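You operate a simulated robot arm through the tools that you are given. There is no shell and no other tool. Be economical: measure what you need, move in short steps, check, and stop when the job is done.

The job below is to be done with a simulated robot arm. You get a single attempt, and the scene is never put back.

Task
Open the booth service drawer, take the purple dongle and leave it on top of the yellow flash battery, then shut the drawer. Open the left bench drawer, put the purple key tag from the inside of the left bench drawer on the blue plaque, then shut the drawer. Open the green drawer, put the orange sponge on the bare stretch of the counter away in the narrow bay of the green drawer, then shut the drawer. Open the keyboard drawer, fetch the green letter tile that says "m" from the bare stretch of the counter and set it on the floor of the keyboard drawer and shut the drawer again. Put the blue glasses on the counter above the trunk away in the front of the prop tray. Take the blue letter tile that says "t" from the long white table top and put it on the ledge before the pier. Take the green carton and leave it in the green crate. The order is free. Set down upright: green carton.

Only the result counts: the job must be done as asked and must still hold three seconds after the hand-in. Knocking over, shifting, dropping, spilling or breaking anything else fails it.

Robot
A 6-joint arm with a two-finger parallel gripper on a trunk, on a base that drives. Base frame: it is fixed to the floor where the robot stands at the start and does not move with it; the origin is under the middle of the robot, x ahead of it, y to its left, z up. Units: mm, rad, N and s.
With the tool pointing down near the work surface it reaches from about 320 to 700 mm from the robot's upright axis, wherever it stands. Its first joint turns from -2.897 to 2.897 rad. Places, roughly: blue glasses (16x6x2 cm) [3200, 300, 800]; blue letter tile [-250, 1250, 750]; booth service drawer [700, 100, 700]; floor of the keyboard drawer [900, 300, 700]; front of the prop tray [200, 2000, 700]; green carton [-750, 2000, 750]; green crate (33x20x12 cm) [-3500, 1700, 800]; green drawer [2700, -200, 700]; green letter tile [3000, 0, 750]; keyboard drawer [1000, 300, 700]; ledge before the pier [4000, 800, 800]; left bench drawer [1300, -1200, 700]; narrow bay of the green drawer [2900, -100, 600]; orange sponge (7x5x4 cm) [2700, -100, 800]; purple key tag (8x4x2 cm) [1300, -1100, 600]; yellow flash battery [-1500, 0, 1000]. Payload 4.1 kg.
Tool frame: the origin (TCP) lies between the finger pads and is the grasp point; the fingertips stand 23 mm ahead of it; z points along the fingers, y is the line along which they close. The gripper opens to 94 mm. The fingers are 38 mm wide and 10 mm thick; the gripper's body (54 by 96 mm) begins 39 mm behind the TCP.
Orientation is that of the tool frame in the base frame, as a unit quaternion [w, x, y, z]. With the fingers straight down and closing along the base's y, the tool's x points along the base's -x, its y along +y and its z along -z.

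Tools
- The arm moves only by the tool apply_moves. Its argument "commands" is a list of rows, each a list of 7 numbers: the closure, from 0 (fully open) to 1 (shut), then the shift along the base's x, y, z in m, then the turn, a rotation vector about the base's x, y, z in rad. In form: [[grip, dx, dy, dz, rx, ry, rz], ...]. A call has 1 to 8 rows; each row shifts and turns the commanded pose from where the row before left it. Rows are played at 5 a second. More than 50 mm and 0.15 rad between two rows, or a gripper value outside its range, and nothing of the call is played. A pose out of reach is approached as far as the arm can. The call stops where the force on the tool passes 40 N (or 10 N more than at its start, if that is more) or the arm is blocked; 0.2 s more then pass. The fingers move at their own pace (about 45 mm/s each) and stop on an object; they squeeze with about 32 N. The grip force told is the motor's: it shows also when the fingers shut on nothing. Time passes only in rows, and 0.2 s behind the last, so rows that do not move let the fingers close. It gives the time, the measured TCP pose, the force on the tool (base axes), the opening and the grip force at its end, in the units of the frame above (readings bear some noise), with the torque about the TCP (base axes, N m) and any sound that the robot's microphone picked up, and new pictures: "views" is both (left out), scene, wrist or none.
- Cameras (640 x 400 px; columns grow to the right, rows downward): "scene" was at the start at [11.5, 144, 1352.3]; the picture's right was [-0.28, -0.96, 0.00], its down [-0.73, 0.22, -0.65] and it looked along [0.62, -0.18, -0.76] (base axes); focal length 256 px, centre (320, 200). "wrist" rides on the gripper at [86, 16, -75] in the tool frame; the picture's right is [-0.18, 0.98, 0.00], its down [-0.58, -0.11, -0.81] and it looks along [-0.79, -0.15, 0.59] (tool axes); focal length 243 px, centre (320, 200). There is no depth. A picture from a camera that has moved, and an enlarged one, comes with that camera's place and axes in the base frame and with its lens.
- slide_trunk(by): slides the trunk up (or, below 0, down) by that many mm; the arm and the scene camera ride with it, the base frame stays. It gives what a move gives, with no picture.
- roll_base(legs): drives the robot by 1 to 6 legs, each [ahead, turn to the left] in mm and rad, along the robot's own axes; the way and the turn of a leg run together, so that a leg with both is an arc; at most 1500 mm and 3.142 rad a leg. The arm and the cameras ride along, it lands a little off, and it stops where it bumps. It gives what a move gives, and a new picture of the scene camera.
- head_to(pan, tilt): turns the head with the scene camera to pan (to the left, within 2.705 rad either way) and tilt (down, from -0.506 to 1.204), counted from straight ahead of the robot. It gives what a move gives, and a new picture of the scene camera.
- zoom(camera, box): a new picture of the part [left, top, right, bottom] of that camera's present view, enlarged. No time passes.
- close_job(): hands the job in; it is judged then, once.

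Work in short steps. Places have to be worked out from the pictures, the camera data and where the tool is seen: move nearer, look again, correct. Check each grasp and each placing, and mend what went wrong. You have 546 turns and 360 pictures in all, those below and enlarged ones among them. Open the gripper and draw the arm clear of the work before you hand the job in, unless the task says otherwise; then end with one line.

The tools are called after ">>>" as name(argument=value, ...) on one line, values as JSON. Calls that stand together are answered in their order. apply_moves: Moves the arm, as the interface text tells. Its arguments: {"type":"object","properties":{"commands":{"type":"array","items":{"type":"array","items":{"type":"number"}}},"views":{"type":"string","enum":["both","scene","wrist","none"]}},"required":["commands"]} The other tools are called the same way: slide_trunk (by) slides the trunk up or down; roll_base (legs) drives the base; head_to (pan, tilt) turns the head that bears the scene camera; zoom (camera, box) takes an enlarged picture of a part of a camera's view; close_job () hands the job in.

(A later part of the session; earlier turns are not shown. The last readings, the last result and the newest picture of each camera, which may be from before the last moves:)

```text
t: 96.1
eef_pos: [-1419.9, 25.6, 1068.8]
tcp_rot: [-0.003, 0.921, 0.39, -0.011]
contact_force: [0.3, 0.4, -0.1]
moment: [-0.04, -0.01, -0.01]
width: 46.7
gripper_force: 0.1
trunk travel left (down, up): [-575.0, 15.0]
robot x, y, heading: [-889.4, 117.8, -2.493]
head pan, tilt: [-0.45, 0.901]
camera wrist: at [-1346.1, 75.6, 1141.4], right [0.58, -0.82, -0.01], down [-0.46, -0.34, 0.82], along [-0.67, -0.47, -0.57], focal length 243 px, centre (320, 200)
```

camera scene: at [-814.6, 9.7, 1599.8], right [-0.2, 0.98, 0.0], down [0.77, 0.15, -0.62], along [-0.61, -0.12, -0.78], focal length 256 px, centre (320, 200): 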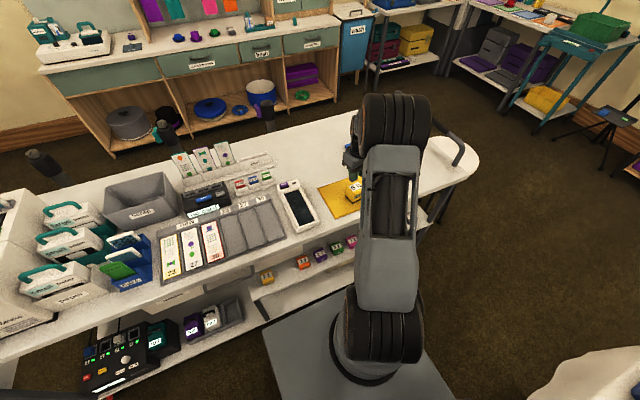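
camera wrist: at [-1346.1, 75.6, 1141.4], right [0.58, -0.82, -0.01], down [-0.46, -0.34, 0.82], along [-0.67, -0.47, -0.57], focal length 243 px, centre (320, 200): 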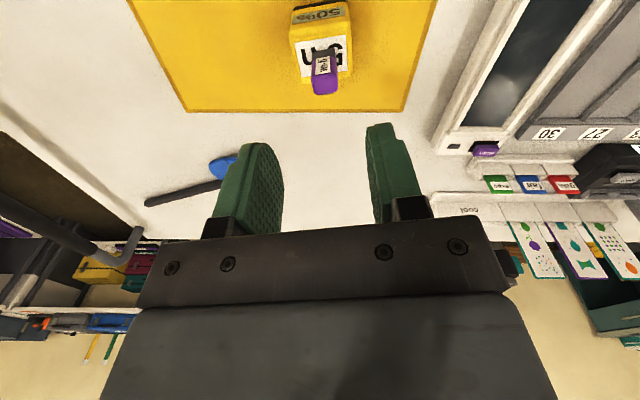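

Done with the dongle. Now I look for the green carton and the green crate from here.

>>> head_to(pan=-2.29, tilt=0.45)

>>> head_to(pan=-1.2, tilt=0.35)

```text
t: 97.9
eef_pos: [-1420.7, 24.9, 1068.9]
tcp_rot: [-0.003, 0.921, 0.39, -0.011]
contact_force: [0.1, -0.1, -0.8]
moment: [0.02, -0.03, 0.02]
width: 47.0
gripper_force: 0.0
trunk travel left (down, up): [-575.0, 15.0]
robot x, y, heading: [-885.3, 124.7, -2.492]
head pan, tilt: [-2.29, 0.45]
camera scene: at [-734.4, 116.6, 1638.2], right [1.0, -0.07, 0.0], down [-0.03, -0.43, -0.9], along [0.06, 0.9, -0.44], focal length 256 px, centre (320, 200)
```

scene: 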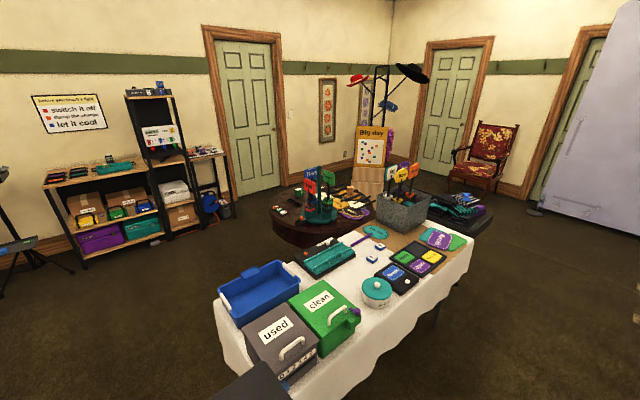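

```text
t: 99.2
eef_pos: [-1420.8, 25.0, 1069.2]
tcp_rot: [-0.003, 0.921, 0.39, -0.012]
contact_force: [0.1, -0.3, 0.7]
moment: [0.0, 0.02, -0.02]
width: 46.8
gripper_force: 0.1
trunk travel left (down, up): [-575.0, 15.0]
robot x, y, heading: [-885.3, 120.8, -2.489]
head pan, tilt: [-1.201, 0.351]
camera scene: at [-820.1, 73.8, 1647.4], right [0.52, 0.85, 0.0], down [0.29, -0.18, -0.94], along [-0.8, 0.49, -0.34], focal length 256 px, centre (320, 200)
```

scene: 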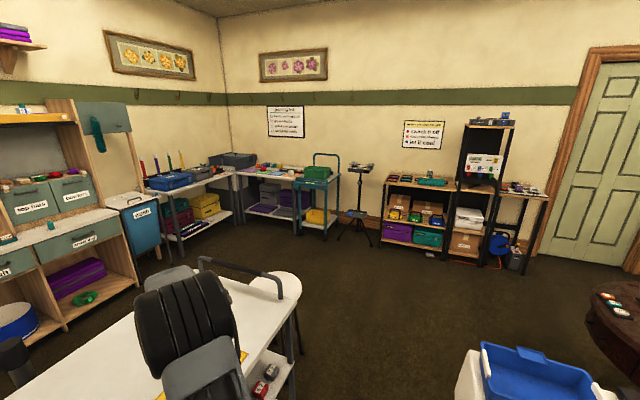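

I zoom on the left of the round table, where small cartons stand, and on the crate's shelf.

>>> zoom(camera="scene", box=[280, 140, 380, 200])

>>> head_to(pan=-2.29, tilt=0.45)

>>> zoom(camera="scene", box=[250, 170, 410, 270])

```text
6.40 times, centred on (330, 170) of scene
camera zoom: at [-820.1, 73.8, 1647.4], right [0.52, 0.85, 0.0], down [0.29, -0.18, -0.94], along [-0.8, 0.49, -0.34], focal length 1641 px, centre (256, 392)
```

zoom: 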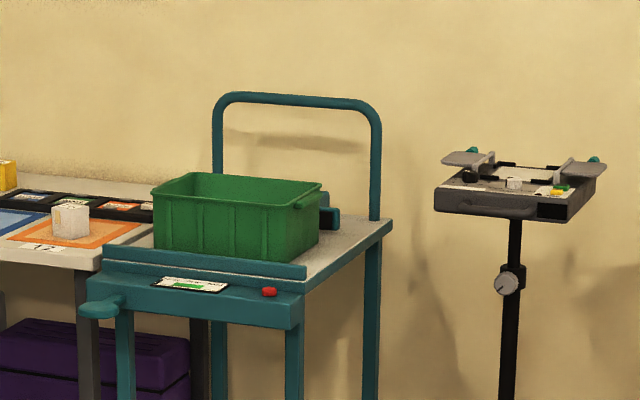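

```text
t: 100.6
eef_pos: [-1420.5, 25.3, 1068.5]
tcp_rot: [-0.004, 0.921, 0.389, -0.012]
contact_force: [0.2, 0.0, 0.4]
moment: [0.02, 0.0, 0.01]
width: 47.1
gripper_force: 0.0
trunk travel left (down, up): [-575.0, 15.0]
robot x, y, heading: [-887.0, 127.1, -2.49]
head pan, tilt: [-2.29, 0.45]
camera scene: at [-734.4, 116.6, 1638.2], right [1.0, -0.07, 0.0], down [-0.03, -0.43, -0.9], along [0.06, 0.9, -0.44], focal length 256 px, centre (320, 200)
```

scene: 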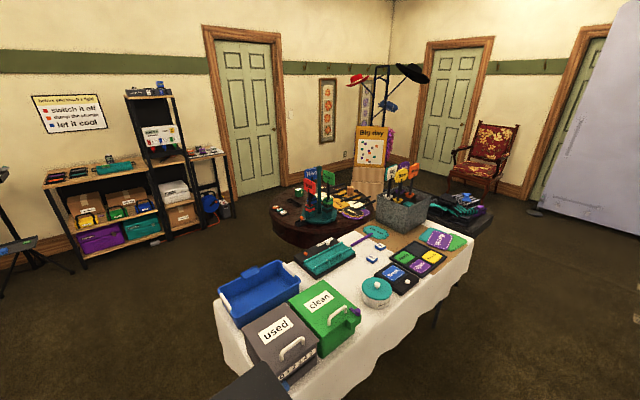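

```text
4.00 times, centred on (330, 220) of scene
camera zoom: at [-734.4, 116.6, 1638.2], right [1.0, -0.07, 0.0], down [-0.03, -0.43, -0.9], along [0.06, 0.9, -0.44], focal length 1025 px, centre (280, 120)
```

zoom: 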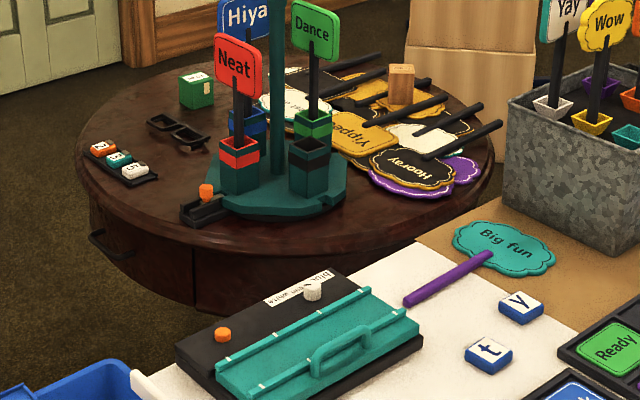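

The green carton is the cube at the back left of the round table, near (-777,2075,760). I fold the arm closer, then turn and drive through the gap between cart and table in stages.

>>> apply_moves(commands=[[0.5, 0.038, -0.022, 0.01, 0, 0, 0], [0.5, 0.038, -0.022, 0.01, 0, 0, 0], [0.5, 0.038, -0.022, 0.01, 0, 0, 0], [0.5, 0.038, -0.022, 0, 0, 0, 0], [0.5, 0.038, -0.022, 0, 0, 0, 0], [0.5, 0.038, -0.022, 0, 0, 0, 0]], views="none")

>>> head_to(pan=0, tilt=0.8)

>>> roll_base(legs=[[0, -1.55]])

```text
t: 102.0
eef_pos: [-1191.2, -109.4, 1100.9]
tcp_rot: [-0.003, 0.921, 0.39, -0.012]
contact_force: [-0.3, 0.6, -0.5]
moment: [0.0, -0.03, 0.02]
width: 47.2
gripper_force: 0.1
trunk travel left (down, up): [-575.0, 15.0]
robot x, y, heading: [-886.3, 124.4, -2.488]
head pan, tilt: [-2.29, 0.45]
```

```text
t: 104.1
eef_pos: [-1192.2, -108.1, 1099.1]
tcp_rot: [-0.004, 0.921, 0.39, -0.012]
contact_force: [-0.2, 0.3, 0.6]
moment: [0.01, 0.01, -0.02]
width: 47.0
gripper_force: 0.0
trunk travel left (down, up): [-575.0, 15.0]
robot x, y, heading: [-884.5, 119.8, -2.489]
head pan, tilt: [0.0, 0.799]
camera scene: at [-805.0, -23.9, 1607.7], right [-0.6, 0.8, 0.0], down [0.57, 0.43, -0.7], along [-0.56, -0.42, -0.72], focal length 256 px, centre (320, 200)
```

scene: 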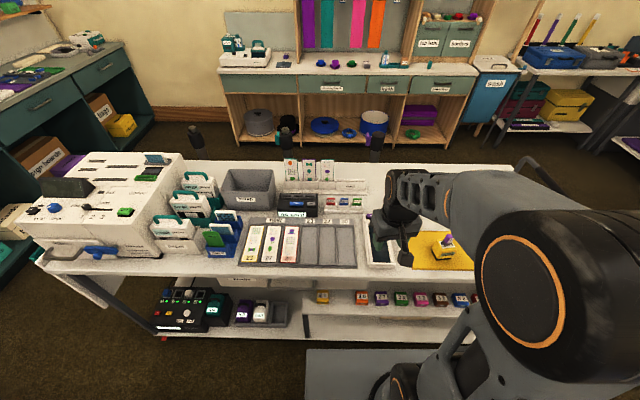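

```text
t: 108.4
eef_pos: [-1107.5, 433.7, 1099.3]
tcp_rot: [-0.011, 0.921, -0.389, -0.006]
contact_force: [-0.8, 0.0, -0.7]
moment: [0.02, 0.0, -0.01]
width: 47.0
gripper_force: 0.0
trunk travel left (down, up): [-575.0, 15.0]
robot x, y, heading: [-888.4, 121.5, 2.192]
head pan, tilt: [0.0, 0.799]
camera scene: at [-1036.6, 41.3, 1607.8], right [0.81, 0.58, 0.0], down [0.42, -0.58, -0.7], along [-0.41, 0.57, -0.72], focal length 256 px, centre (320, 200)
```

scene: 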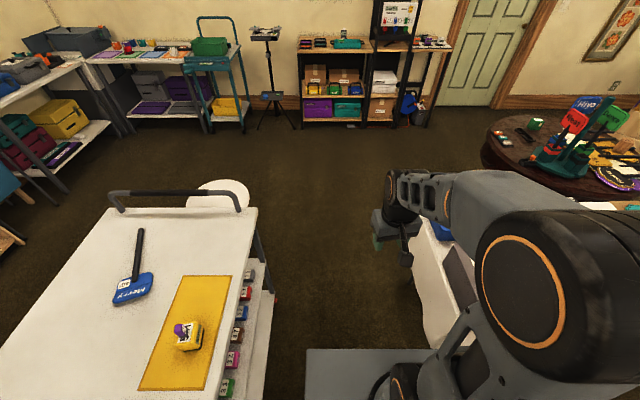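

The channel is about 620–700 mm wide; I shift to its middle and go through, stopping halfway for a check.

>>> roll_base(legs=[[0, 0.233], [328, 0], [0, -0.209], [150, 0]])

```text
t: 113.1
eef_pos: [-1448.1, 767.0, 1099.8]
tcp_rot: [-0.011, 0.925, -0.38, -0.005]
contact_force: [-1.1, -0.2, 0.2]
moment: [-0.02, 0.0, 0.0]
width: 47.0
gripper_force: 0.0
trunk travel left (down, up): [-575.0, 15.0]
robot x, y, heading: [-1222.6, 458.0, 2.208]
head pan, tilt: [0.0, 0.799]
camera scene: at [-1370.1, 376.2, 1607.7], right [0.8, 0.6, 0.0], down [0.43, -0.58, -0.7], along [-0.42, 0.56, -0.72], focal length 256 px, centre (320, 200)
```

scene: 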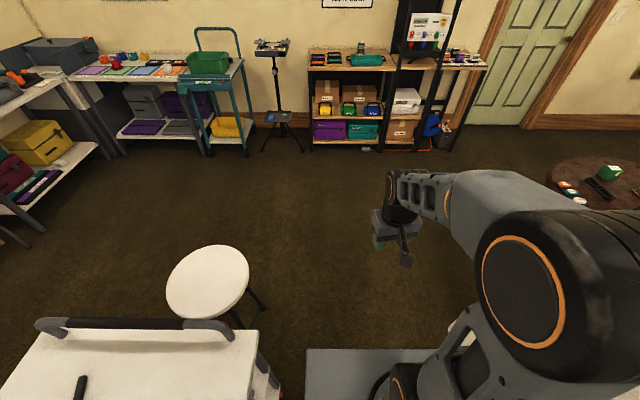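

Through the gap without contact. Carton confirmed at about (-792,2091). I drive around the table's end to stand at about (-1300,2050), facing it.

>>> roll_base(legs=[[560, 0], [0, -0.857], [600, 0]])

```text
t: 121.5
eef_pos: [-1353.6, 1868.1, 1098.0]
tcp_rot: [0.012, -0.686, 0.728, 0.001]
contact_force: [-0.4, -0.2, -0.4]
moment: [-0.03, -0.03, 0.01]
width: 46.9
gripper_force: 0.0
trunk travel left (down, up): [-575.0, 15.0]
robot x, y, heading: [-1435.0, 1493.7, 1.359]
head pan, tilt: [0.0, 0.799]
camera scene: at [-1595.8, 1549.8, 1607.7], right [0.98, -0.21, 0.0], down [-0.15, -0.7, -0.7], along [0.15, 0.68, -0.72], focal length 256 px, centre (320, 200)
```

scene: 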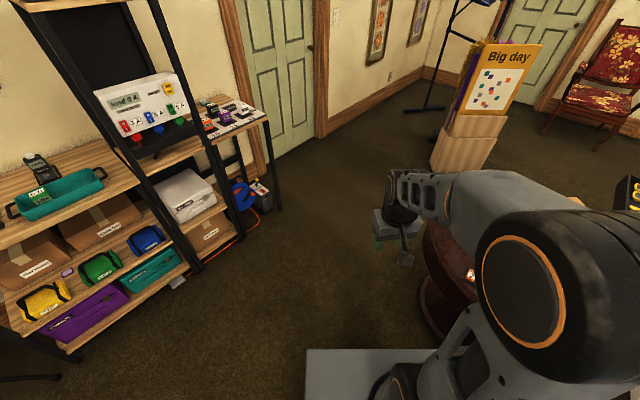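

Way ahead is free. I go on and turn to face the round table.

>>> roll_base(legs=[[540, 0], [0, -1.31]])

```text
t: 127.9
eef_pos: [-945.9, 2012.6, 1098.6]
tcp_rot: [0.011, -0.089, 0.996, -0.006]
contact_force: [-0.5, -0.7, 1.2]
moment: [-0.01, -0.02, -0.02]
width: 47.0
gripper_force: 0.0
trunk travel left (down, up): [-575.0, 15.0]
robot x, y, heading: [-1328.3, 2006.6, 0.027]
head pan, tilt: [0.0, 0.799]
camera scene: at [-1314.4, 2171.1, 1607.8], right [0.03, -1.0, 0.0], down [-0.72, -0.02, -0.7], along [0.7, 0.02, -0.72], focal length 256 px, centre (320, 200)
```

scene: 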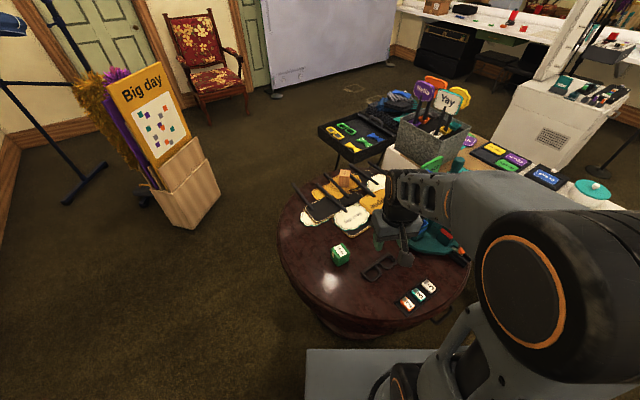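

Carton in plain view at about (-774,2103). I zoom for its orientation.

>>> zoom(camera="scene", box=[290, 215, 410, 290])

```text
5.33 times, centred on (350, 252) of scene
camera zoom: at [-1314.4, 2171.1, 1607.8], right [0.03, -1.0, 0.0], down [-0.72, -0.02, -0.7], along [0.7, 0.02, -0.72], focal length 1367 px, centre (160, -80)
```

zoom: 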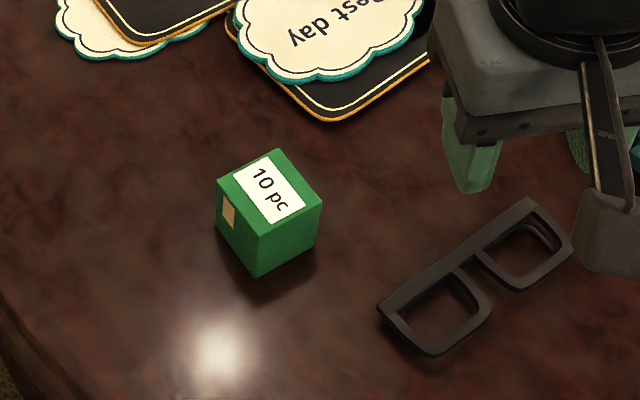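

The carton is a ~50 mm cube turned with the room axes (edges at 35° and -57°). I move above it, turning the tool by 0.43 rad.

>>> apply_moves(commands=[[0, 0.028, 0.0163, -0.035, 0, 0, 0.072], [0, 0.028, 0.0163, -0.035, 0, 0, 0.072], [0, 0.028, 0.0163, -0.035, 0, 0, 0.072], [0, 0.028, 0.0163, -0.035, 0, 0, 0.072], [0, 0.028, 0.0163, -0.035, 0, 0, 0.072], [0, 0.028, 0.0163, -0.03, 0, 0, 0.072]])

```text
t: 129.3
eef_pos: [-777.4, 2116.5, 893.6]
tcp_rot: [0.011, -0.301, 0.954, -0.005]
contact_force: [-0.3, -0.8, -0.1]
moment: [0.01, 0.02, 0.0]
width: 93.8
gripper_force: 0.1
trunk travel left (down, up): [-575.0, 15.0]
robot x, y, heading: [-1326.7, 2006.4, 0.027]
head pan, tilt: [0.0, 0.799]
camera scene: at [-1313.8, 2171.6, 1607.7], right [0.03, -1.0, 0.0], down [-0.72, -0.02, -0.7], along [0.7, 0.02, -0.72], focal length 256 px, centre (320, 200)
camera wrist: at [-859.7, 2078.5, 966.0], right [-0.41, 0.91, -0.01], down [0.52, 0.25, 0.82], along [0.75, 0.33, -0.57], focal length 243 px, centre (320, 200)
```

scene: 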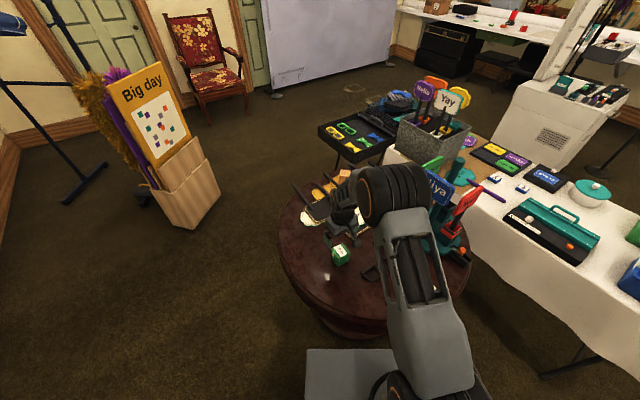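
wrist: 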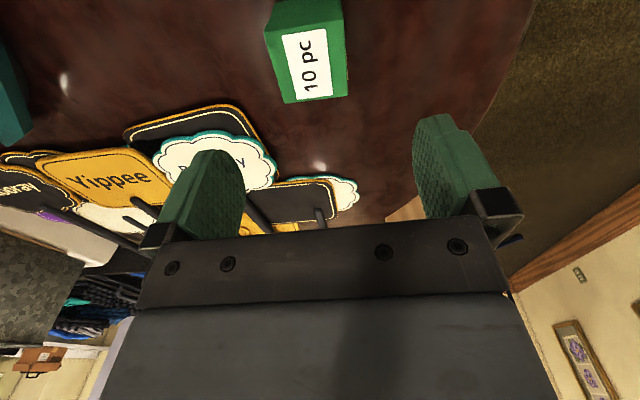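

Top of the carton at (-777,2108,785). I descend with open fingers, then close.

>>> apply_moves(commands=[[0, 0, -0.004, -0.035, 0, 0, 0], [0, 0, -0.004, -0.035, 0, 0, 0], [0, 0, 0, -0.03, 0, 0, 0], [0, 0, 0, -0.026, 0, 0, 0]], views="wrist")

```text
t: 130.3
eef_pos: [-779.1, 2102.6, 767.3]
tcp_rot: [0.012, -0.3, 0.954, -0.005]
contact_force: [-0.4, -0.1, 0.3]
moment: [-0.01, -0.01, -0.03]
width: 94.0
gripper_force: 0.0
trunk travel left (down, up): [-575.0, 15.0]
robot x, y, heading: [-1330.0, 2005.1, 0.025]
head pan, tilt: [0.0, 0.799]
camera wrist: at [-860.8, 2066.5, 838.8], right [-0.41, 0.91, -0.01], down [0.52, 0.24, 0.82], along [0.75, 0.33, -0.57], focal length 243 px, centre (320, 200)
```

wrist: 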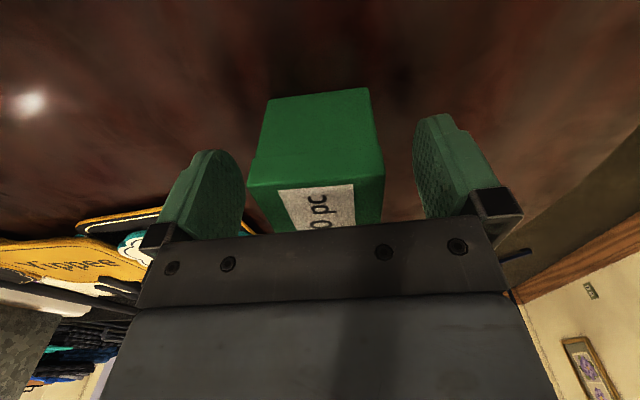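

Carton sits between the pads. Close and lift a little.

>>> apply_moves(commands=[[0.6, 0, 0, 0, 0, 0, 0], [1, 0, 0, 0, 0, 0, 0], [1, 0, 0, 0, 0, 0, 0], [1, 0, 0, 0, 0, 0, 0], [1, 0, 0, 0.03, 0, 0, 0], [1, 0, 0, 0.04, 0, 0, 0], [1, 0, 0, 0.05, 0, 0, 0]], views="wrist")

```text
t: 131.9
eef_pos: [-781.9, 2106.4, 889.7]
tcp_rot: [0.012, -0.3, 0.954, -0.005]
contact_force: [0.0, 0.4, -0.8]
moment: [-0.05, 0.02, 0.01]
width: 53.8
gripper_force: 31.8
trunk travel left (down, up): [-575.0, 15.0]
robot x, y, heading: [-1329.3, 2007.5, 0.026]
head pan, tilt: [0.0, 0.799]
camera wrist: at [-863.9, 2069.5, 961.1], right [-0.41, 0.91, -0.01], down [0.52, 0.24, 0.82], along [0.75, 0.33, -0.57], focal length 243 px, centre (320, 200)
```

wrist: 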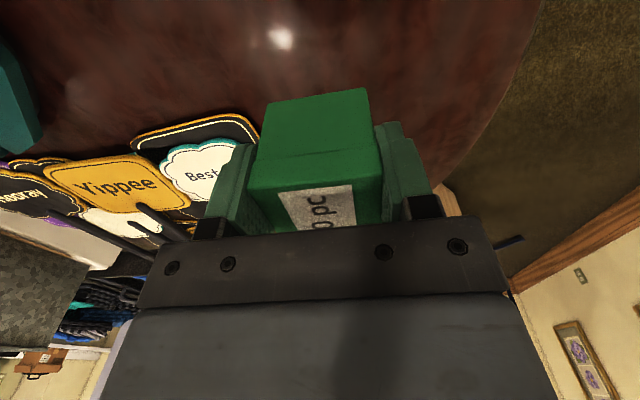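

Carton held firmly (53.8 mm). I draw it in and up, and set off for the green crate at about (-3575,1715).

>>> apply_moves(commands=[[1, -0.025, -0.0147, 0.034, 0, 0, 0], [1, -0.025, -0.0147, 0.034, 0, 0, 0], [1, -0.025, -0.0147, 0.034, 0, 0, 0], [1, -0.025, -0.0147, 0.034, 0, 0, 0], [1, -0.025, -0.0147, 0.034, 0, 0, 0], [1, -0.025, -0.0147, 0.034, 0, 0, 0]], views="none")

>>> roll_base(legs=[[0, -2.79], [1100, 0]])

```text
t: 133.3
eef_pos: [-930.2, 2016.2, 1092.9]
tcp_rot: [0.012, -0.301, 0.953, -0.006]
contact_force: [0.7, -0.5, -1.1]
moment: [-0.02, -0.02, 0.02]
width: 53.9
gripper_force: 32.1
trunk travel left (down, up): [-575.0, 15.0]
robot x, y, heading: [-1326.6, 2003.6, 0.023]
head pan, tilt: [0.0, 0.799]
```

```text
t: 145.6
eef_pos: [-2753.5, 1571.8, 1093.4]
tcp_rot: [-0.004, 0.907, 0.422, -0.011]
contact_force: [0.6, -0.8, -1.5]
moment: [0.03, -0.01, 0.03]
width: 53.8
gripper_force: 31.8
trunk travel left (down, up): [-575.0, 15.0]
robot x, y, heading: [-2367.2, 1687.5, -2.855]
head pan, tilt: [0.0, 0.799]
camera scene: at [-2345.7, 1519.6, 1607.7], right [-0.28, 0.96, 0.0], down [0.69, 0.2, -0.7], along [-0.67, -0.2, -0.72], focal length 256 px, centre (320, 200)
```

scene: 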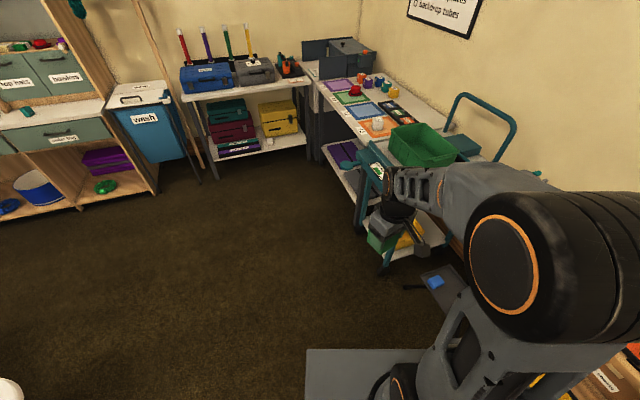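

Crate confirmed at about (-3582,1704). I go on to stand in front of the trolley, facing it.

>>> roll_base(legs=[[0, 0.132], [973, 0], [0, -1.344]])

```text
t: 152.4
eef_pos: [-3660.7, 1168.3, 1092.1]
tcp_rot: [-0.003, 0.913, 0.408, -0.012]
contact_force: [0.4, -0.1, -1.3]
moment: [0.0, 0.01, 0.04]
width: 53.8
gripper_force: 32.3
trunk travel left (down, up): [-575.0, 15.0]
robot x, y, heading: [-3273.7, 1271.6, -2.876]
head pan, tilt: [0.0, 0.799]
stopped in leg 3: the robot was blocked; the commanded pose is now the measured one
camera scene: at [-3253.8, 1103.9, 1607.8], right [-0.26, 0.97, 0.0], down [0.69, 0.19, -0.7], along [-0.67, -0.18, -0.72], focal length 256 px, centre (320, 200)
```

scene: 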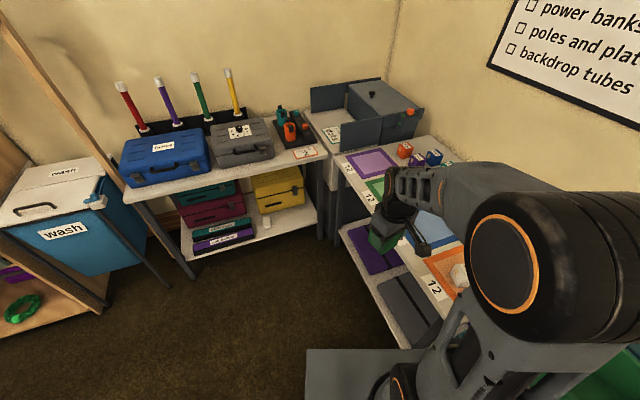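

The turn was blocked after 0.15 rad. I look to the right to see what the base met.

>>> head_to(pan=-0.9, tilt=1.1)

```text
t: 153.6
eef_pos: [-3660.0, 1167.4, 1092.4]
tcp_rot: [-0.003, 0.913, 0.409, -0.012]
contact_force: [-0.3, 0.4, -1.1]
moment: [-0.01, 0.03, 0.02]
width: 53.6
gripper_force: 31.7
trunk travel left (down, up): [-575.0, 15.0]
robot x, y, heading: [-3271.8, 1274.0, -2.881]
head pan, tilt: [-0.901, 1.1]
camera scene: at [-3226.8, 1162.3, 1586.0], right [0.59, 0.8, 0.0], down [0.72, -0.53, -0.45], along [-0.37, 0.27, -0.89], focal length 256 px, centre (320, 200)
```

scene: 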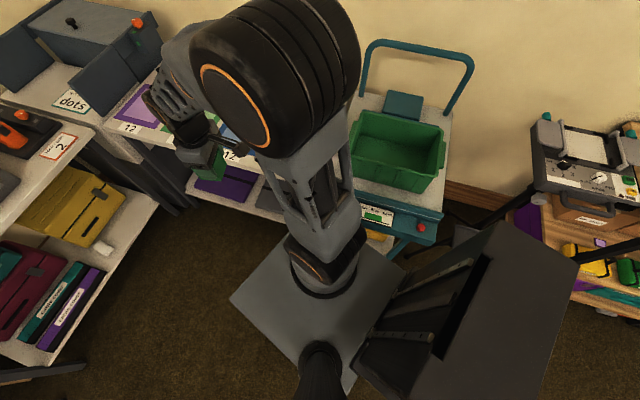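

I zoom on the crate to measure it.

>>> zoom(camera="scene", box=[320, 80, 480, 260])

```text
2.22 times, centred on (400, 170) of scene
camera zoom: at [-3226.8, 1162.3, 1586.0], right [0.59, 0.8, 0.0], down [0.72, -0.53, -0.45], along [-0.37, 0.27, -0.89], focal length 570 px, centre (142, 267)
```

zoom: 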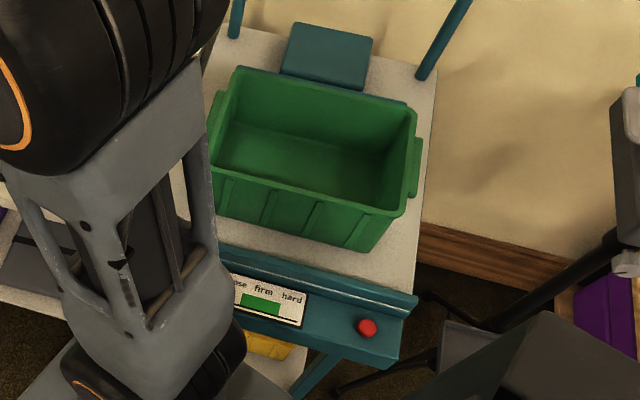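

Rim long axis runs along the room axis (37°), crate centre about (-3535,1712), rim z≈890. I can reach it from here; I ease the base off the obstacle, then swing the carton over the crate.

>>> roll_base(legs=[[0, 0.06]])

>>> apply_moves(commands=[[1, 0.007, 0.047, 0.005, 0, 0, -0.03], [1, 0.007, 0.047, 0.005, 0, 0, -0.03], [1, 0.007, 0.047, 0.005, 0, 0, -0.03], [1, 0.007, 0.047, 0, 0, 0, -0.03], [1, 0.007, 0.047, 0, 0, 0, -0.03], [1, 0.007, 0.047, 0, 0, 0, -0.03], [1, 0.007, 0.047, 0, 0, 0, -0.02]])

```text
t: 154.4
eef_pos: [-3654.5, 1144.9, 1092.5]
tcp_rot: [-0.003, 0.9, 0.436, -0.012]
contact_force: [-0.8, 0.4, -0.8]
moment: [0.05, -0.02, 0.01]
width: 53.8
gripper_force: 31.9
trunk travel left (down, up): [-575.0, 15.0]
robot x, y, heading: [-3275.2, 1266.9, -2.808]
head pan, tilt: [-0.901, 1.1]
camera scene: at [-3220.2, 1165.4, 1586.0], right [0.55, 0.84, 0.0], down [0.75, -0.49, -0.45], along [-0.38, 0.25, -0.89], focal length 256 px, centre (320, 200)
```

scene: 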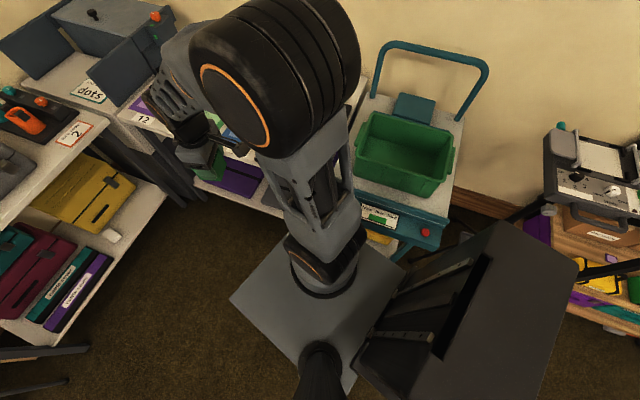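

```text
t: 156.0
eef_pos: [-3606.0, 1473.7, 1110.3]
tcp_rot: [-0.004, 0.939, 0.344, -0.012]
contact_force: [-0.5, 0.0, -0.4]
moment: [-0.03, -0.03, 0.0]
width: 53.8
gripper_force: 31.9
trunk travel left (down, up): [-575.0, 15.0]
robot x, y, heading: [-3273.5, 1271.9, -2.816]
head pan, tilt: [-0.901, 1.1]
camera scene: at [-3220.4, 1166.5, 1586.1], right [0.55, 0.84, 0.0], down [0.75, -0.49, -0.45], along [-0.38, 0.25, -0.89], focal length 256 px, centre (320, 200)
camera wrist: at [-3526.9, 1516.9, 1181.7], right [0.49, -0.87, -0.01], down [-0.49, -0.29, 0.82], along [-0.72, -0.4, -0.57], focal length 243 px, centre (320, 200)
```

scene: 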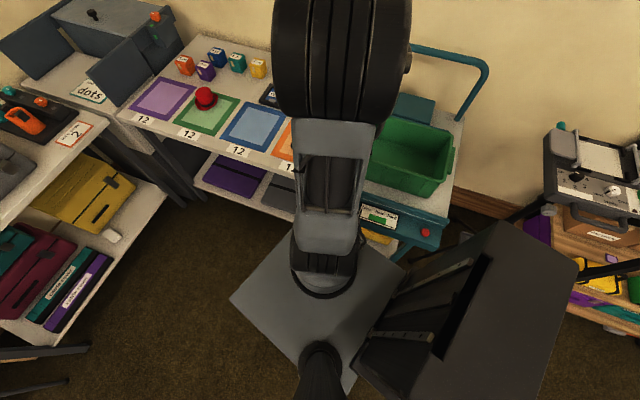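
wrist: 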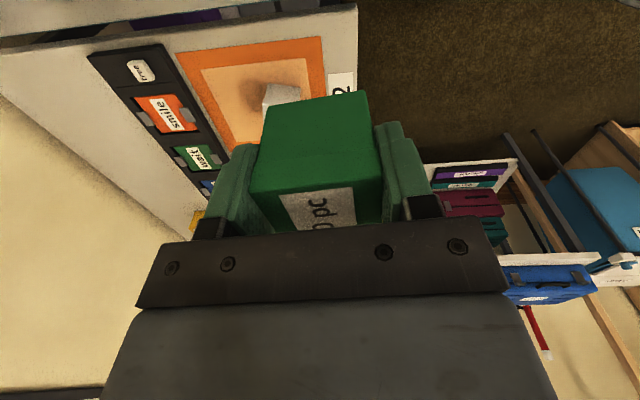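

Continue over the crate.

>>> apply_moves(commands=[[1, 0.0086, 0.0434, 0, 0, 0, -0.01], [1, 0.0086, 0.0434, 0, 0, 0, -0.01], [1, 0.0086, 0.0434, 0, 0, 0, -0.01], [1, 0.0086, 0.0434, 0, 0, 0, -0.01], [1, 0.0086, 0.0434, 0, 0, 0, -0.01]])

```text
t: 157.2
eef_pos: [-3561.5, 1691.0, 1109.8]
tcp_rot: [-0.005, 0.947, 0.32, -0.012]
contact_force: [-0.8, 0.0, -1.4]
moment: [0.0, 0.0, 0.01]
width: 53.6
gripper_force: 32.2
trunk travel left (down, up): [-575.0, 15.0]
robot x, y, heading: [-3278.0, 1269.0, -2.819]
head pan, tilt: [-0.901, 1.1]
camera scene: at [-3220.3, 1166.6, 1586.1], right [0.55, 0.84, 0.0], down [0.75, -0.49, -0.45], along [-0.38, 0.25, -0.89], focal length 256 px, centre (320, 200)
camera wrist: at [-3480.6, 1731.0, 1181.9], right [0.45, -0.89, -0.01], down [-0.51, -0.27, 0.82], along [-0.73, -0.36, -0.57], focal length 243 px, centre (320, 200)
```

scene: 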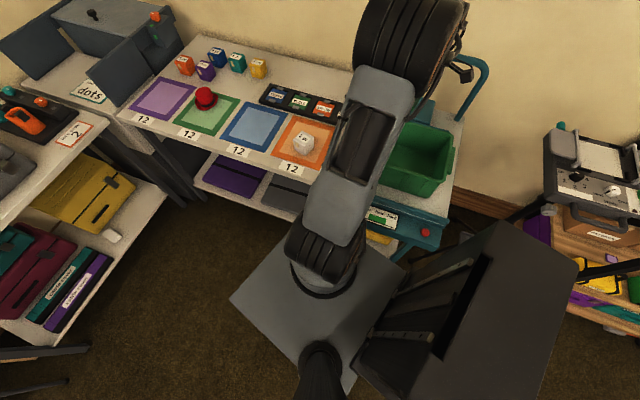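
wrist: 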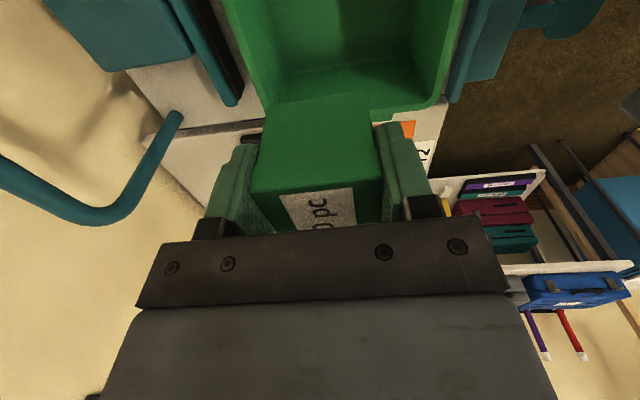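

The crate lies under the hand, about 28 mm toward the image right. I correct and descend partway.

>>> apply_moves(commands=[[1, 0.008, -0.011, -0.04, 0, 0, 0], [1, 0.008, -0.011, -0.04, 0, 0, 0], [1, 0, 0, -0.04, 0, 0, 0], [1, 0, 0, -0.04, 0, 0, 0]], views="wrist")

```text
t: 158.2
eef_pos: [-3547.0, 1673.2, 946.6]
tcp_rot: [-0.005, 0.948, 0.319, -0.012]
contact_force: [-0.2, -0.3, -1.8]
moment: [0.0, -0.04, -0.03]
width: 53.8
gripper_force: 32.0
trunk travel left (down, up): [-575.0, 15.0]
robot x, y, heading: [-3273.2, 1270.0, -2.823]
head pan, tilt: [-0.901, 1.1]
camera wrist: at [-3465.8, 1712.1, 1019.9], right [0.45, -0.89, -0.01], down [-0.51, -0.27, 0.82], along [-0.73, -0.36, -0.57], focal length 243 px, centre (320, 200)
```

wrist: 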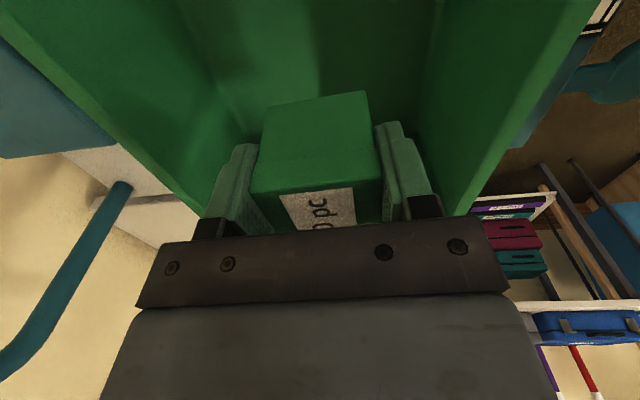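

Inside the walls. I go down further in smaller rows.

>>> apply_moves(commands=[[1, 0, 0, -0.035, 0, 0, 0], [1, 0, 0, -0.03, 0, 0, 0], [1, 0, 0, -0.02, 0, 0, 0], [1, 0, 0, -0.015, 0, 0, 0]], views="wrist")

```text
t: 159.2
eef_pos: [-3546.6, 1671.9, 852.4]
tcp_rot: [-0.008, 0.947, 0.321, -0.013]
contact_force: [2.4, -3.9, 35.8]
moment: [-1.19, -0.5, -0.03]
width: 53.9
gripper_force: 32.0
trunk travel left (down, up): [-575.0, 15.0]
robot x, y, heading: [-3277.5, 1271.4, -2.814]
head pan, tilt: [-0.901, 1.1]
camera wrist: at [-3465.1, 1709.9, 924.5], right [0.45, -0.89, -0.02], down [-0.5, -0.27, 0.82], along [-0.74, -0.36, -0.57], focal length 243 px, centre (320, 200)
```

wrist: 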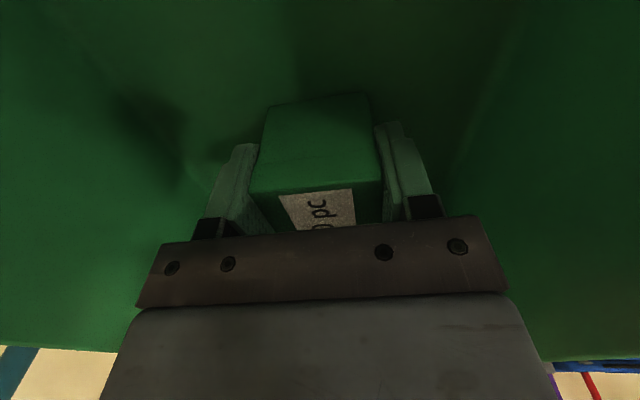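

A firm contact came at z≈852, off-centre to the image right — maybe the wall's slope. I lift 10 mm, shift 12 mm to the left, and try again gently.

>>> apply_moves(commands=[[1, 0, 0, 0.012, 0, 0, 0], [1, -0.007, 0.0095, 0, 0, 0, 0], [1, 0, 0, -0.005, 0, 0, 0], [1, 0, 0, -0.004, 0, 0, 0]], views="none")

>>> apply_moves(commands=[[1, 0, 0, -0.003, 0, 0, 0], [1, 0, 0, -0.002, 0, 0, 0]], views="wrist")

```text
t: 160.2
eef_pos: [-3552.1, 1678.2, 852.8]
tcp_rot: [-0.005, 0.947, 0.32, -0.012]
contact_force: [3.9, -5.3, 23.0]
moment: [-0.83, -0.57, 0.08]
width: 53.9
gripper_force: 32.2
trunk travel left (down, up): [-575.0, 15.0]
robot x, y, heading: [-3275.8, 1270.6, -2.817]
head pan, tilt: [-0.901, 1.1]
```

```text
t: 160.8
eef_pos: [-3552.8, 1679.1, 848.2]
tcp_rot: [-0.008, 0.947, 0.32, -0.013]
contact_force: [0.3, -0.6, 37.4]
moment: [-0.9, -0.53, 0.0]
width: 54.1
gripper_force: 31.9
trunk travel left (down, up): [-575.0, 15.0]
robot x, y, heading: [-3274.9, 1272.8, -2.816]
head pan, tilt: [-0.901, 1.1]
camera wrist: at [-3472.1, 1717.4, 919.6], right [0.45, -0.89, -0.02], down [-0.51, -0.27, 0.82], along [-0.74, -0.36, -0.57], focal length 243 px, centre (320, 200)
```

wrist: 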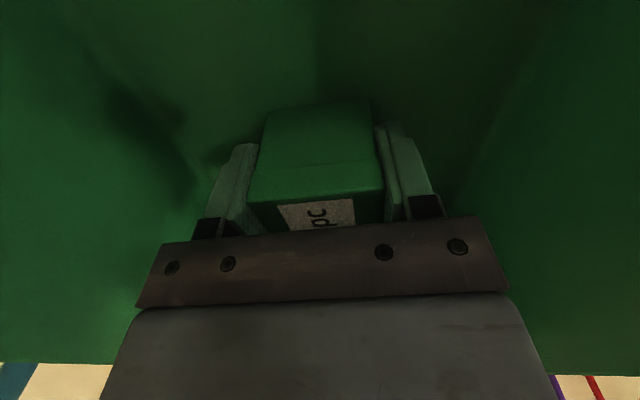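

The contact sits at the carton's own lower edge: it is on the floor. I ease the pressure and open.

>>> apply_moves(commands=[[1, 0, 0, 0.003, 0, 0, 0], [0.7, 0, 0, 0, 0, 0, 0], [0.2, 0, 0, 0, 0, 0, 0], [0.2, 0, 0, 0, 0, 0, 0], [0.2, 0, 0, 0, 0, 0, 0]], views="wrist")

```text
t: 162.0
eef_pos: [-3553.9, 1678.6, 849.4]
tcp_rot: [-0.003, 0.947, 0.32, -0.011]
contact_force: [0.2, -0.3, -0.7]
moment: [0.0, -0.02, -0.02]
width: 75.4
gripper_force: 0.1
trunk travel left (down, up): [-575.0, 15.0]
robot x, y, heading: [-3276.2, 1272.7, -2.819]
head pan, tilt: [-0.901, 1.1]
camera wrist: at [-3472.7, 1717.2, 920.2], right [0.45, -0.89, -0.01], down [-0.51, -0.27, 0.82], along [-0.73, -0.36, -0.57], focal length 243 px, centre (320, 200)
```

wrist: 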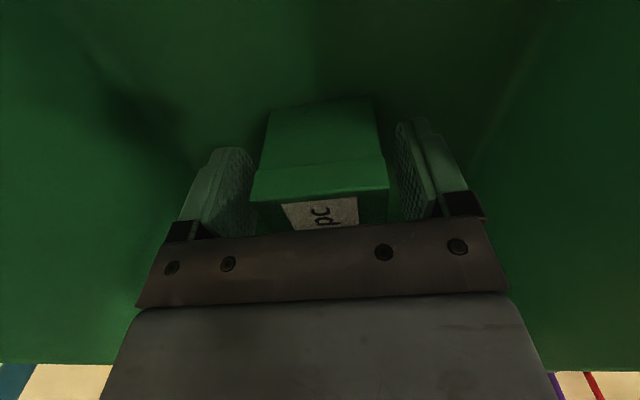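

Released; it stands. I lift straight up out of the crate and check.

>>> apply_moves(commands=[[0.2, 0, 0, 0.02, 0, 0, 0], [0.2, 0, 0, 0.04, 0, 0, 0], [0.2, 0, 0, 0.05, 0, 0, 0], [0.2, 0, 0, 0.05, 0, 0, 0], [0.2, 0, 0, 0.05, 0, 0, 0], [0.2, 0, 0, 0.05, 0, 0, 0]], views="wrist")

```text
t: 163.4
eef_pos: [-3552.4, 1680.5, 1111.2]
tcp_rot: [-0.004, 0.947, 0.32, -0.011]
contact_force: [-0.3, 0.6, -0.2]
moment: [0.02, -0.02, -0.02]
width: 75.2
gripper_force: 0.0
trunk travel left (down, up): [-575.0, 15.0]
robot x, y, heading: [-3274.9, 1273.5, -2.817]
head pan, tilt: [-0.901, 1.1]
camera wrist: at [-3471.9, 1719.7, 1182.7], right [0.45, -0.89, -0.01], down [-0.51, -0.27, 0.82], along [-0.73, -0.36, -0.57], focal length 243 px, centre (320, 200)
```

wrist: 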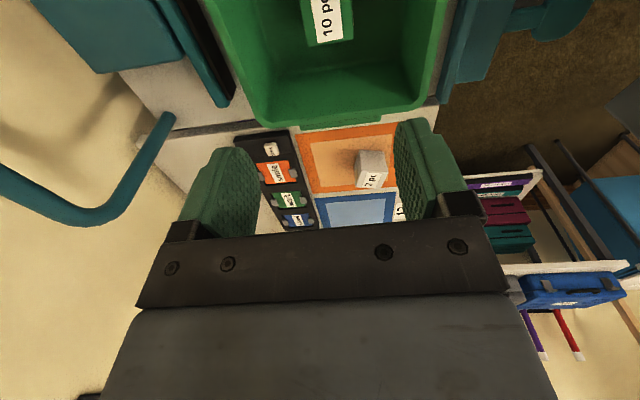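

The carton stands upright in the crate. I swing the arm back to the front and reverse away from the trolley before turning.

>>> apply_moves(commands=[[0.2, -0.009, -0.048, 0, 0, 0, 0], [0.2, -0.009, -0.048, 0, 0, 0, 0], [0.2, -0.009, -0.048, 0, 0, 0, 0], [0.2, -0.009, -0.048, 0, 0, 0, 0], [0.2, -0.009, -0.048, 0, 0, 0, 0], [0.2, -0.009, -0.048, 0, 0, 0, 0], [0.2, -0.009, -0.048, 0, 0, 0, 0], [0.2, -0.009, -0.048, 0, 0, 0, 0]], views="none")

>>> apply_moves(commands=[[0.2, -0.009, -0.048, 0, 0, 0, 0], [0.2, -0.009, -0.048, 0, 0, 0, 0], [0.2, -0.009, -0.048, 0, 0, 0, 0]], views="none")

>>> head_to(pan=0, tilt=0.8)

>>> roll_base(legs=[[-350, 0], [0, 2.6]])

```text
t: 165.2
eef_pos: [-3625.7, 1293.1, 1107.3]
tcp_rot: [-0.004, 0.947, 0.322, -0.012]
contact_force: [-0.2, 0.0, -0.6]
moment: [0.02, 0.0, 0.01]
width: 75.2
gripper_force: 0.1
trunk travel left (down, up): [-575.0, 15.0]
robot x, y, heading: [-3272.9, 1271.2, -2.816]
head pan, tilt: [-0.901, 1.1]
```

```text
t: 166.0
eef_pos: [-3653.2, 1149.4, 1110.6]
tcp_rot: [-0.004, 0.948, 0.319, -0.012]
contact_force: [0.0, 0.1, -0.1]
moment: [0.01, -0.02, 0.0]
width: 75.2
gripper_force: 0.0
trunk travel left (down, up): [-575.0, 15.0]
robot x, y, heading: [-3273.1, 1273.3, -2.824]
head pan, tilt: [-0.901, 1.1]
```

```text
t: 167.2
eef_pos: [-3653.7, 1151.2, 1111.3]
tcp_rot: [-0.004, 0.947, 0.32, -0.011]
contact_force: [-0.2, -0.2, -1.3]
moment: [0.02, 0.02, 0.01]
width: 75.4
gripper_force: 0.1
trunk travel left (down, up): [-575.0, 15.0]
robot x, y, heading: [-3270.7, 1269.6, -2.819]
head pan, tilt: [0.0, 0.799]
camera scene: at [-3243.8, 1105.6, 1607.7], right [-0.32, 0.95, 0.0], down [0.68, 0.23, -0.7], along [-0.66, -0.22, -0.72], focal length 256 px, centre (320, 200)
```

scene: 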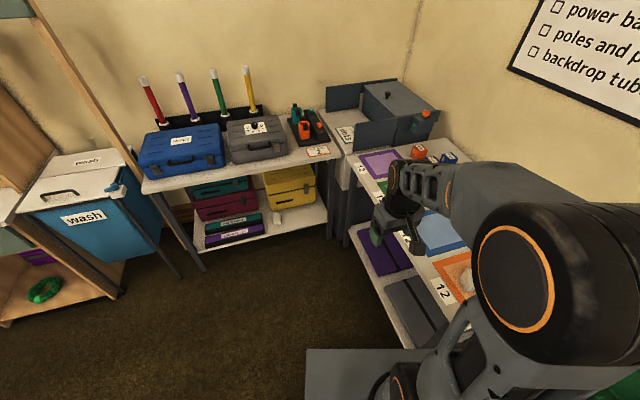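

```text
t: 175.5
eef_pos: [-2559.4, 1265.6, 1110.4]
tcp_rot: [0.009, -0.022, 1.0, -0.007]
contact_force: [0.3, 0.2, 0.2]
moment: [0.0, 0.01, -0.01]
width: 75.2
gripper_force: 0.0
trunk travel left (down, up): [-575.0, 15.0]
robot x, y, heading: [-2938.9, 1381.6, -0.288]
head pan, tilt: [0.0, 0.799]
camera scene: at [-2874.2, 1537.3, 1607.7], right [-0.28, -0.96, 0.0], down [-0.69, 0.2, -0.7], along [0.67, -0.2, -0.72], focal length 256 px, centre (320, 200)
```

scene: 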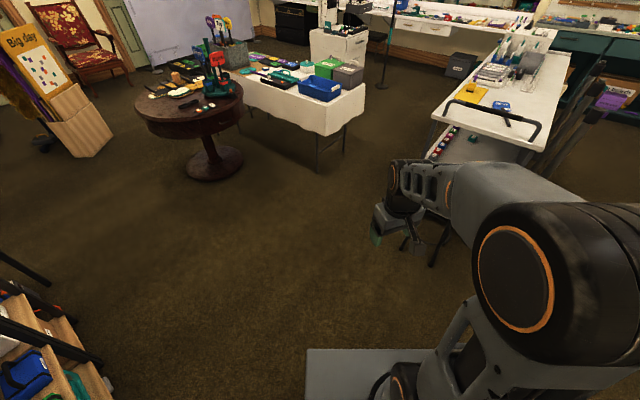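

Way is open. I drive to the channel entry and start down it.

>>> roll_base(legs=[[0, -0.03], [1427, 0], [0, -0.608]])

```text
t: 184.5
eef_pos: [-1367.8, 636.3, 1110.7]
tcp_rot: [0.007, 0.29, 0.957, -0.01]
contact_force: [0.2, 0.3, -0.3]
moment: [0.0, -0.01, -0.02]
width: 75.4
gripper_force: 0.2
trunk travel left (down, up): [-575.0, 15.0]
robot x, y, heading: [-1600.6, 956.2, -0.917]
head pan, tilt: [0.0, 0.799]
camera scene: at [-1461.0, 1039.5, 1607.8], right [-0.79, -0.61, 0.0], down [-0.44, 0.57, -0.7], along [0.42, -0.55, -0.72], focal length 256 px, centre (320, 200)
```

scene: 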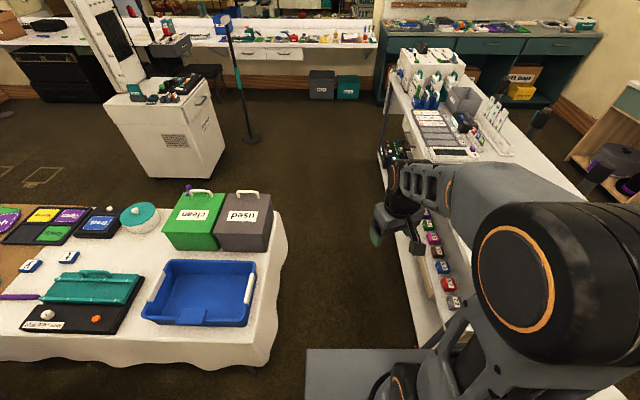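

Centred in the channel. I drive through it, bear left past the table's corner, turn, and go along the table's front to the tiles.

>>> roll_base(legs=[[780, 0], [0, 0.29], [405, 0], [0, 1.27]])

```text
t: 194.9
eef_pos: [-496.4, 341.3, 1110.6]
tcp_rot: [0.012, -0.466, 0.885, -0.002]
contact_force: [0.3, 0.6, -0.4]
moment: [0.01, -0.01, 0.0]
width: 75.2
gripper_force: 0.0
trunk travel left (down, up): [-575.0, 15.0]
robot x, y, heading: [-817.4, 111.1, 0.646]
head pan, tilt: [0.0, 0.799]
camera scene: at [-904.2, 254.4, 1607.7], right [0.6, -0.8, 0.0], down [-0.57, -0.43, -0.7], along [0.56, 0.42, -0.72], focal length 256 px, centre (320, 200)
```

scene: 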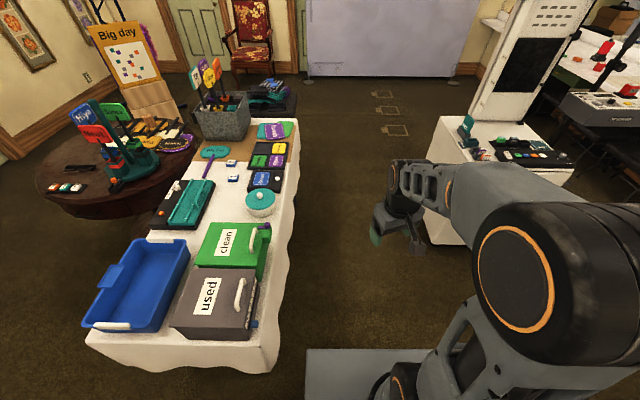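

The table's front cloth is at lateral 850, so I keep a little more distance: slightly right, forward 1 m, and straighten.

>>> roll_base(legs=[[0, -0.06], [700, 0], [0, 0.06], [300, 0]])

>>> head_to(pan=1.3, tilt=0.8)

```text
t: 201.2
eef_pos: [336.6, 901.5, 1110.6]
tcp_rot: [0.012, -0.461, 0.887, -0.003]
contact_force: [-0.3, 0.0, -0.3]
moment: [0.0, 0.0, 0.0]
width: 75.3
gripper_force: 0.0
trunk travel left (down, up): [-575.0, 15.0]
robot x, y, heading: [10.3, 671.1, 0.632]
head pan, tilt: [0.0, 0.799]
camera scene: at [-73.0, 819.2, 1607.7], right [0.59, -0.81, 0.0], down [-0.58, -0.42, -0.7], along [0.56, 0.41, -0.72], focal length 256 px, centre (320, 200)
```

scene: 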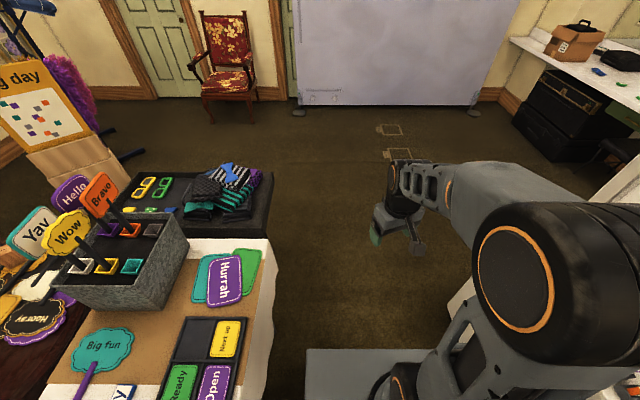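

```text
t: 202.7
eef_pos: [335.9, 901.1, 1111.3]
tcp_rot: [0.012, -0.461, 0.888, -0.003]
contact_force: [0.2, 0.2, -0.8]
moment: [0.01, -0.01, 0.02]
width: 75.2
gripper_force: 0.1
trunk travel left (down, up): [-575.0, 15.0]
robot x, y, heading: [11.9, 674.0, 0.631]
head pan, tilt: [1.3, 0.799]
camera scene: at [-167.1, 846.7, 1607.7], right [0.94, 0.35, 0.0], down [0.25, -0.67, -0.7], along [-0.25, 0.65, -0.72], focal length 256 px, centre (320, 200)
```

scene: 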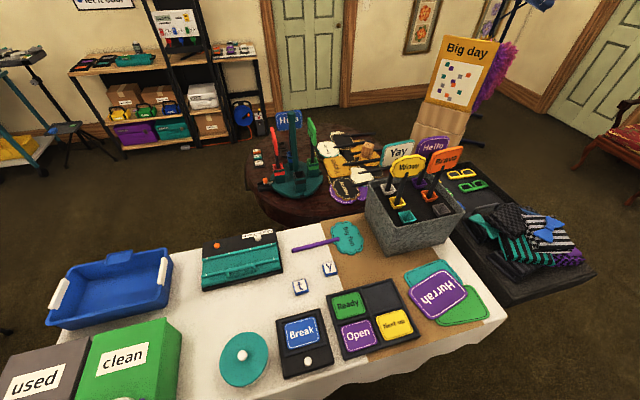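

I stand beside the tiles; "t" at about (-380,1201). I zoom to read and measure it.

>>> zoom(camera="scene", box=[270, 245, 360, 315])

```text
5.71 times, centred on (315, 280) of scene
camera zoom: at [-167.1, 846.7, 1607.7], right [0.94, 0.35, 0.0], down [0.25, -0.67, -0.7], along [-0.25, 0.65, -0.72], focal length 1465 px, centre (349, -257)
```

zoom: 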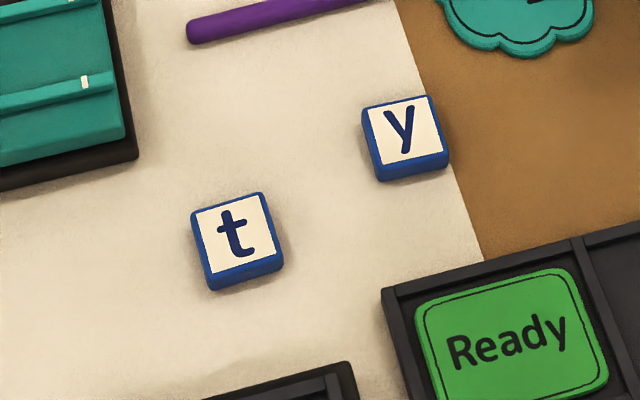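

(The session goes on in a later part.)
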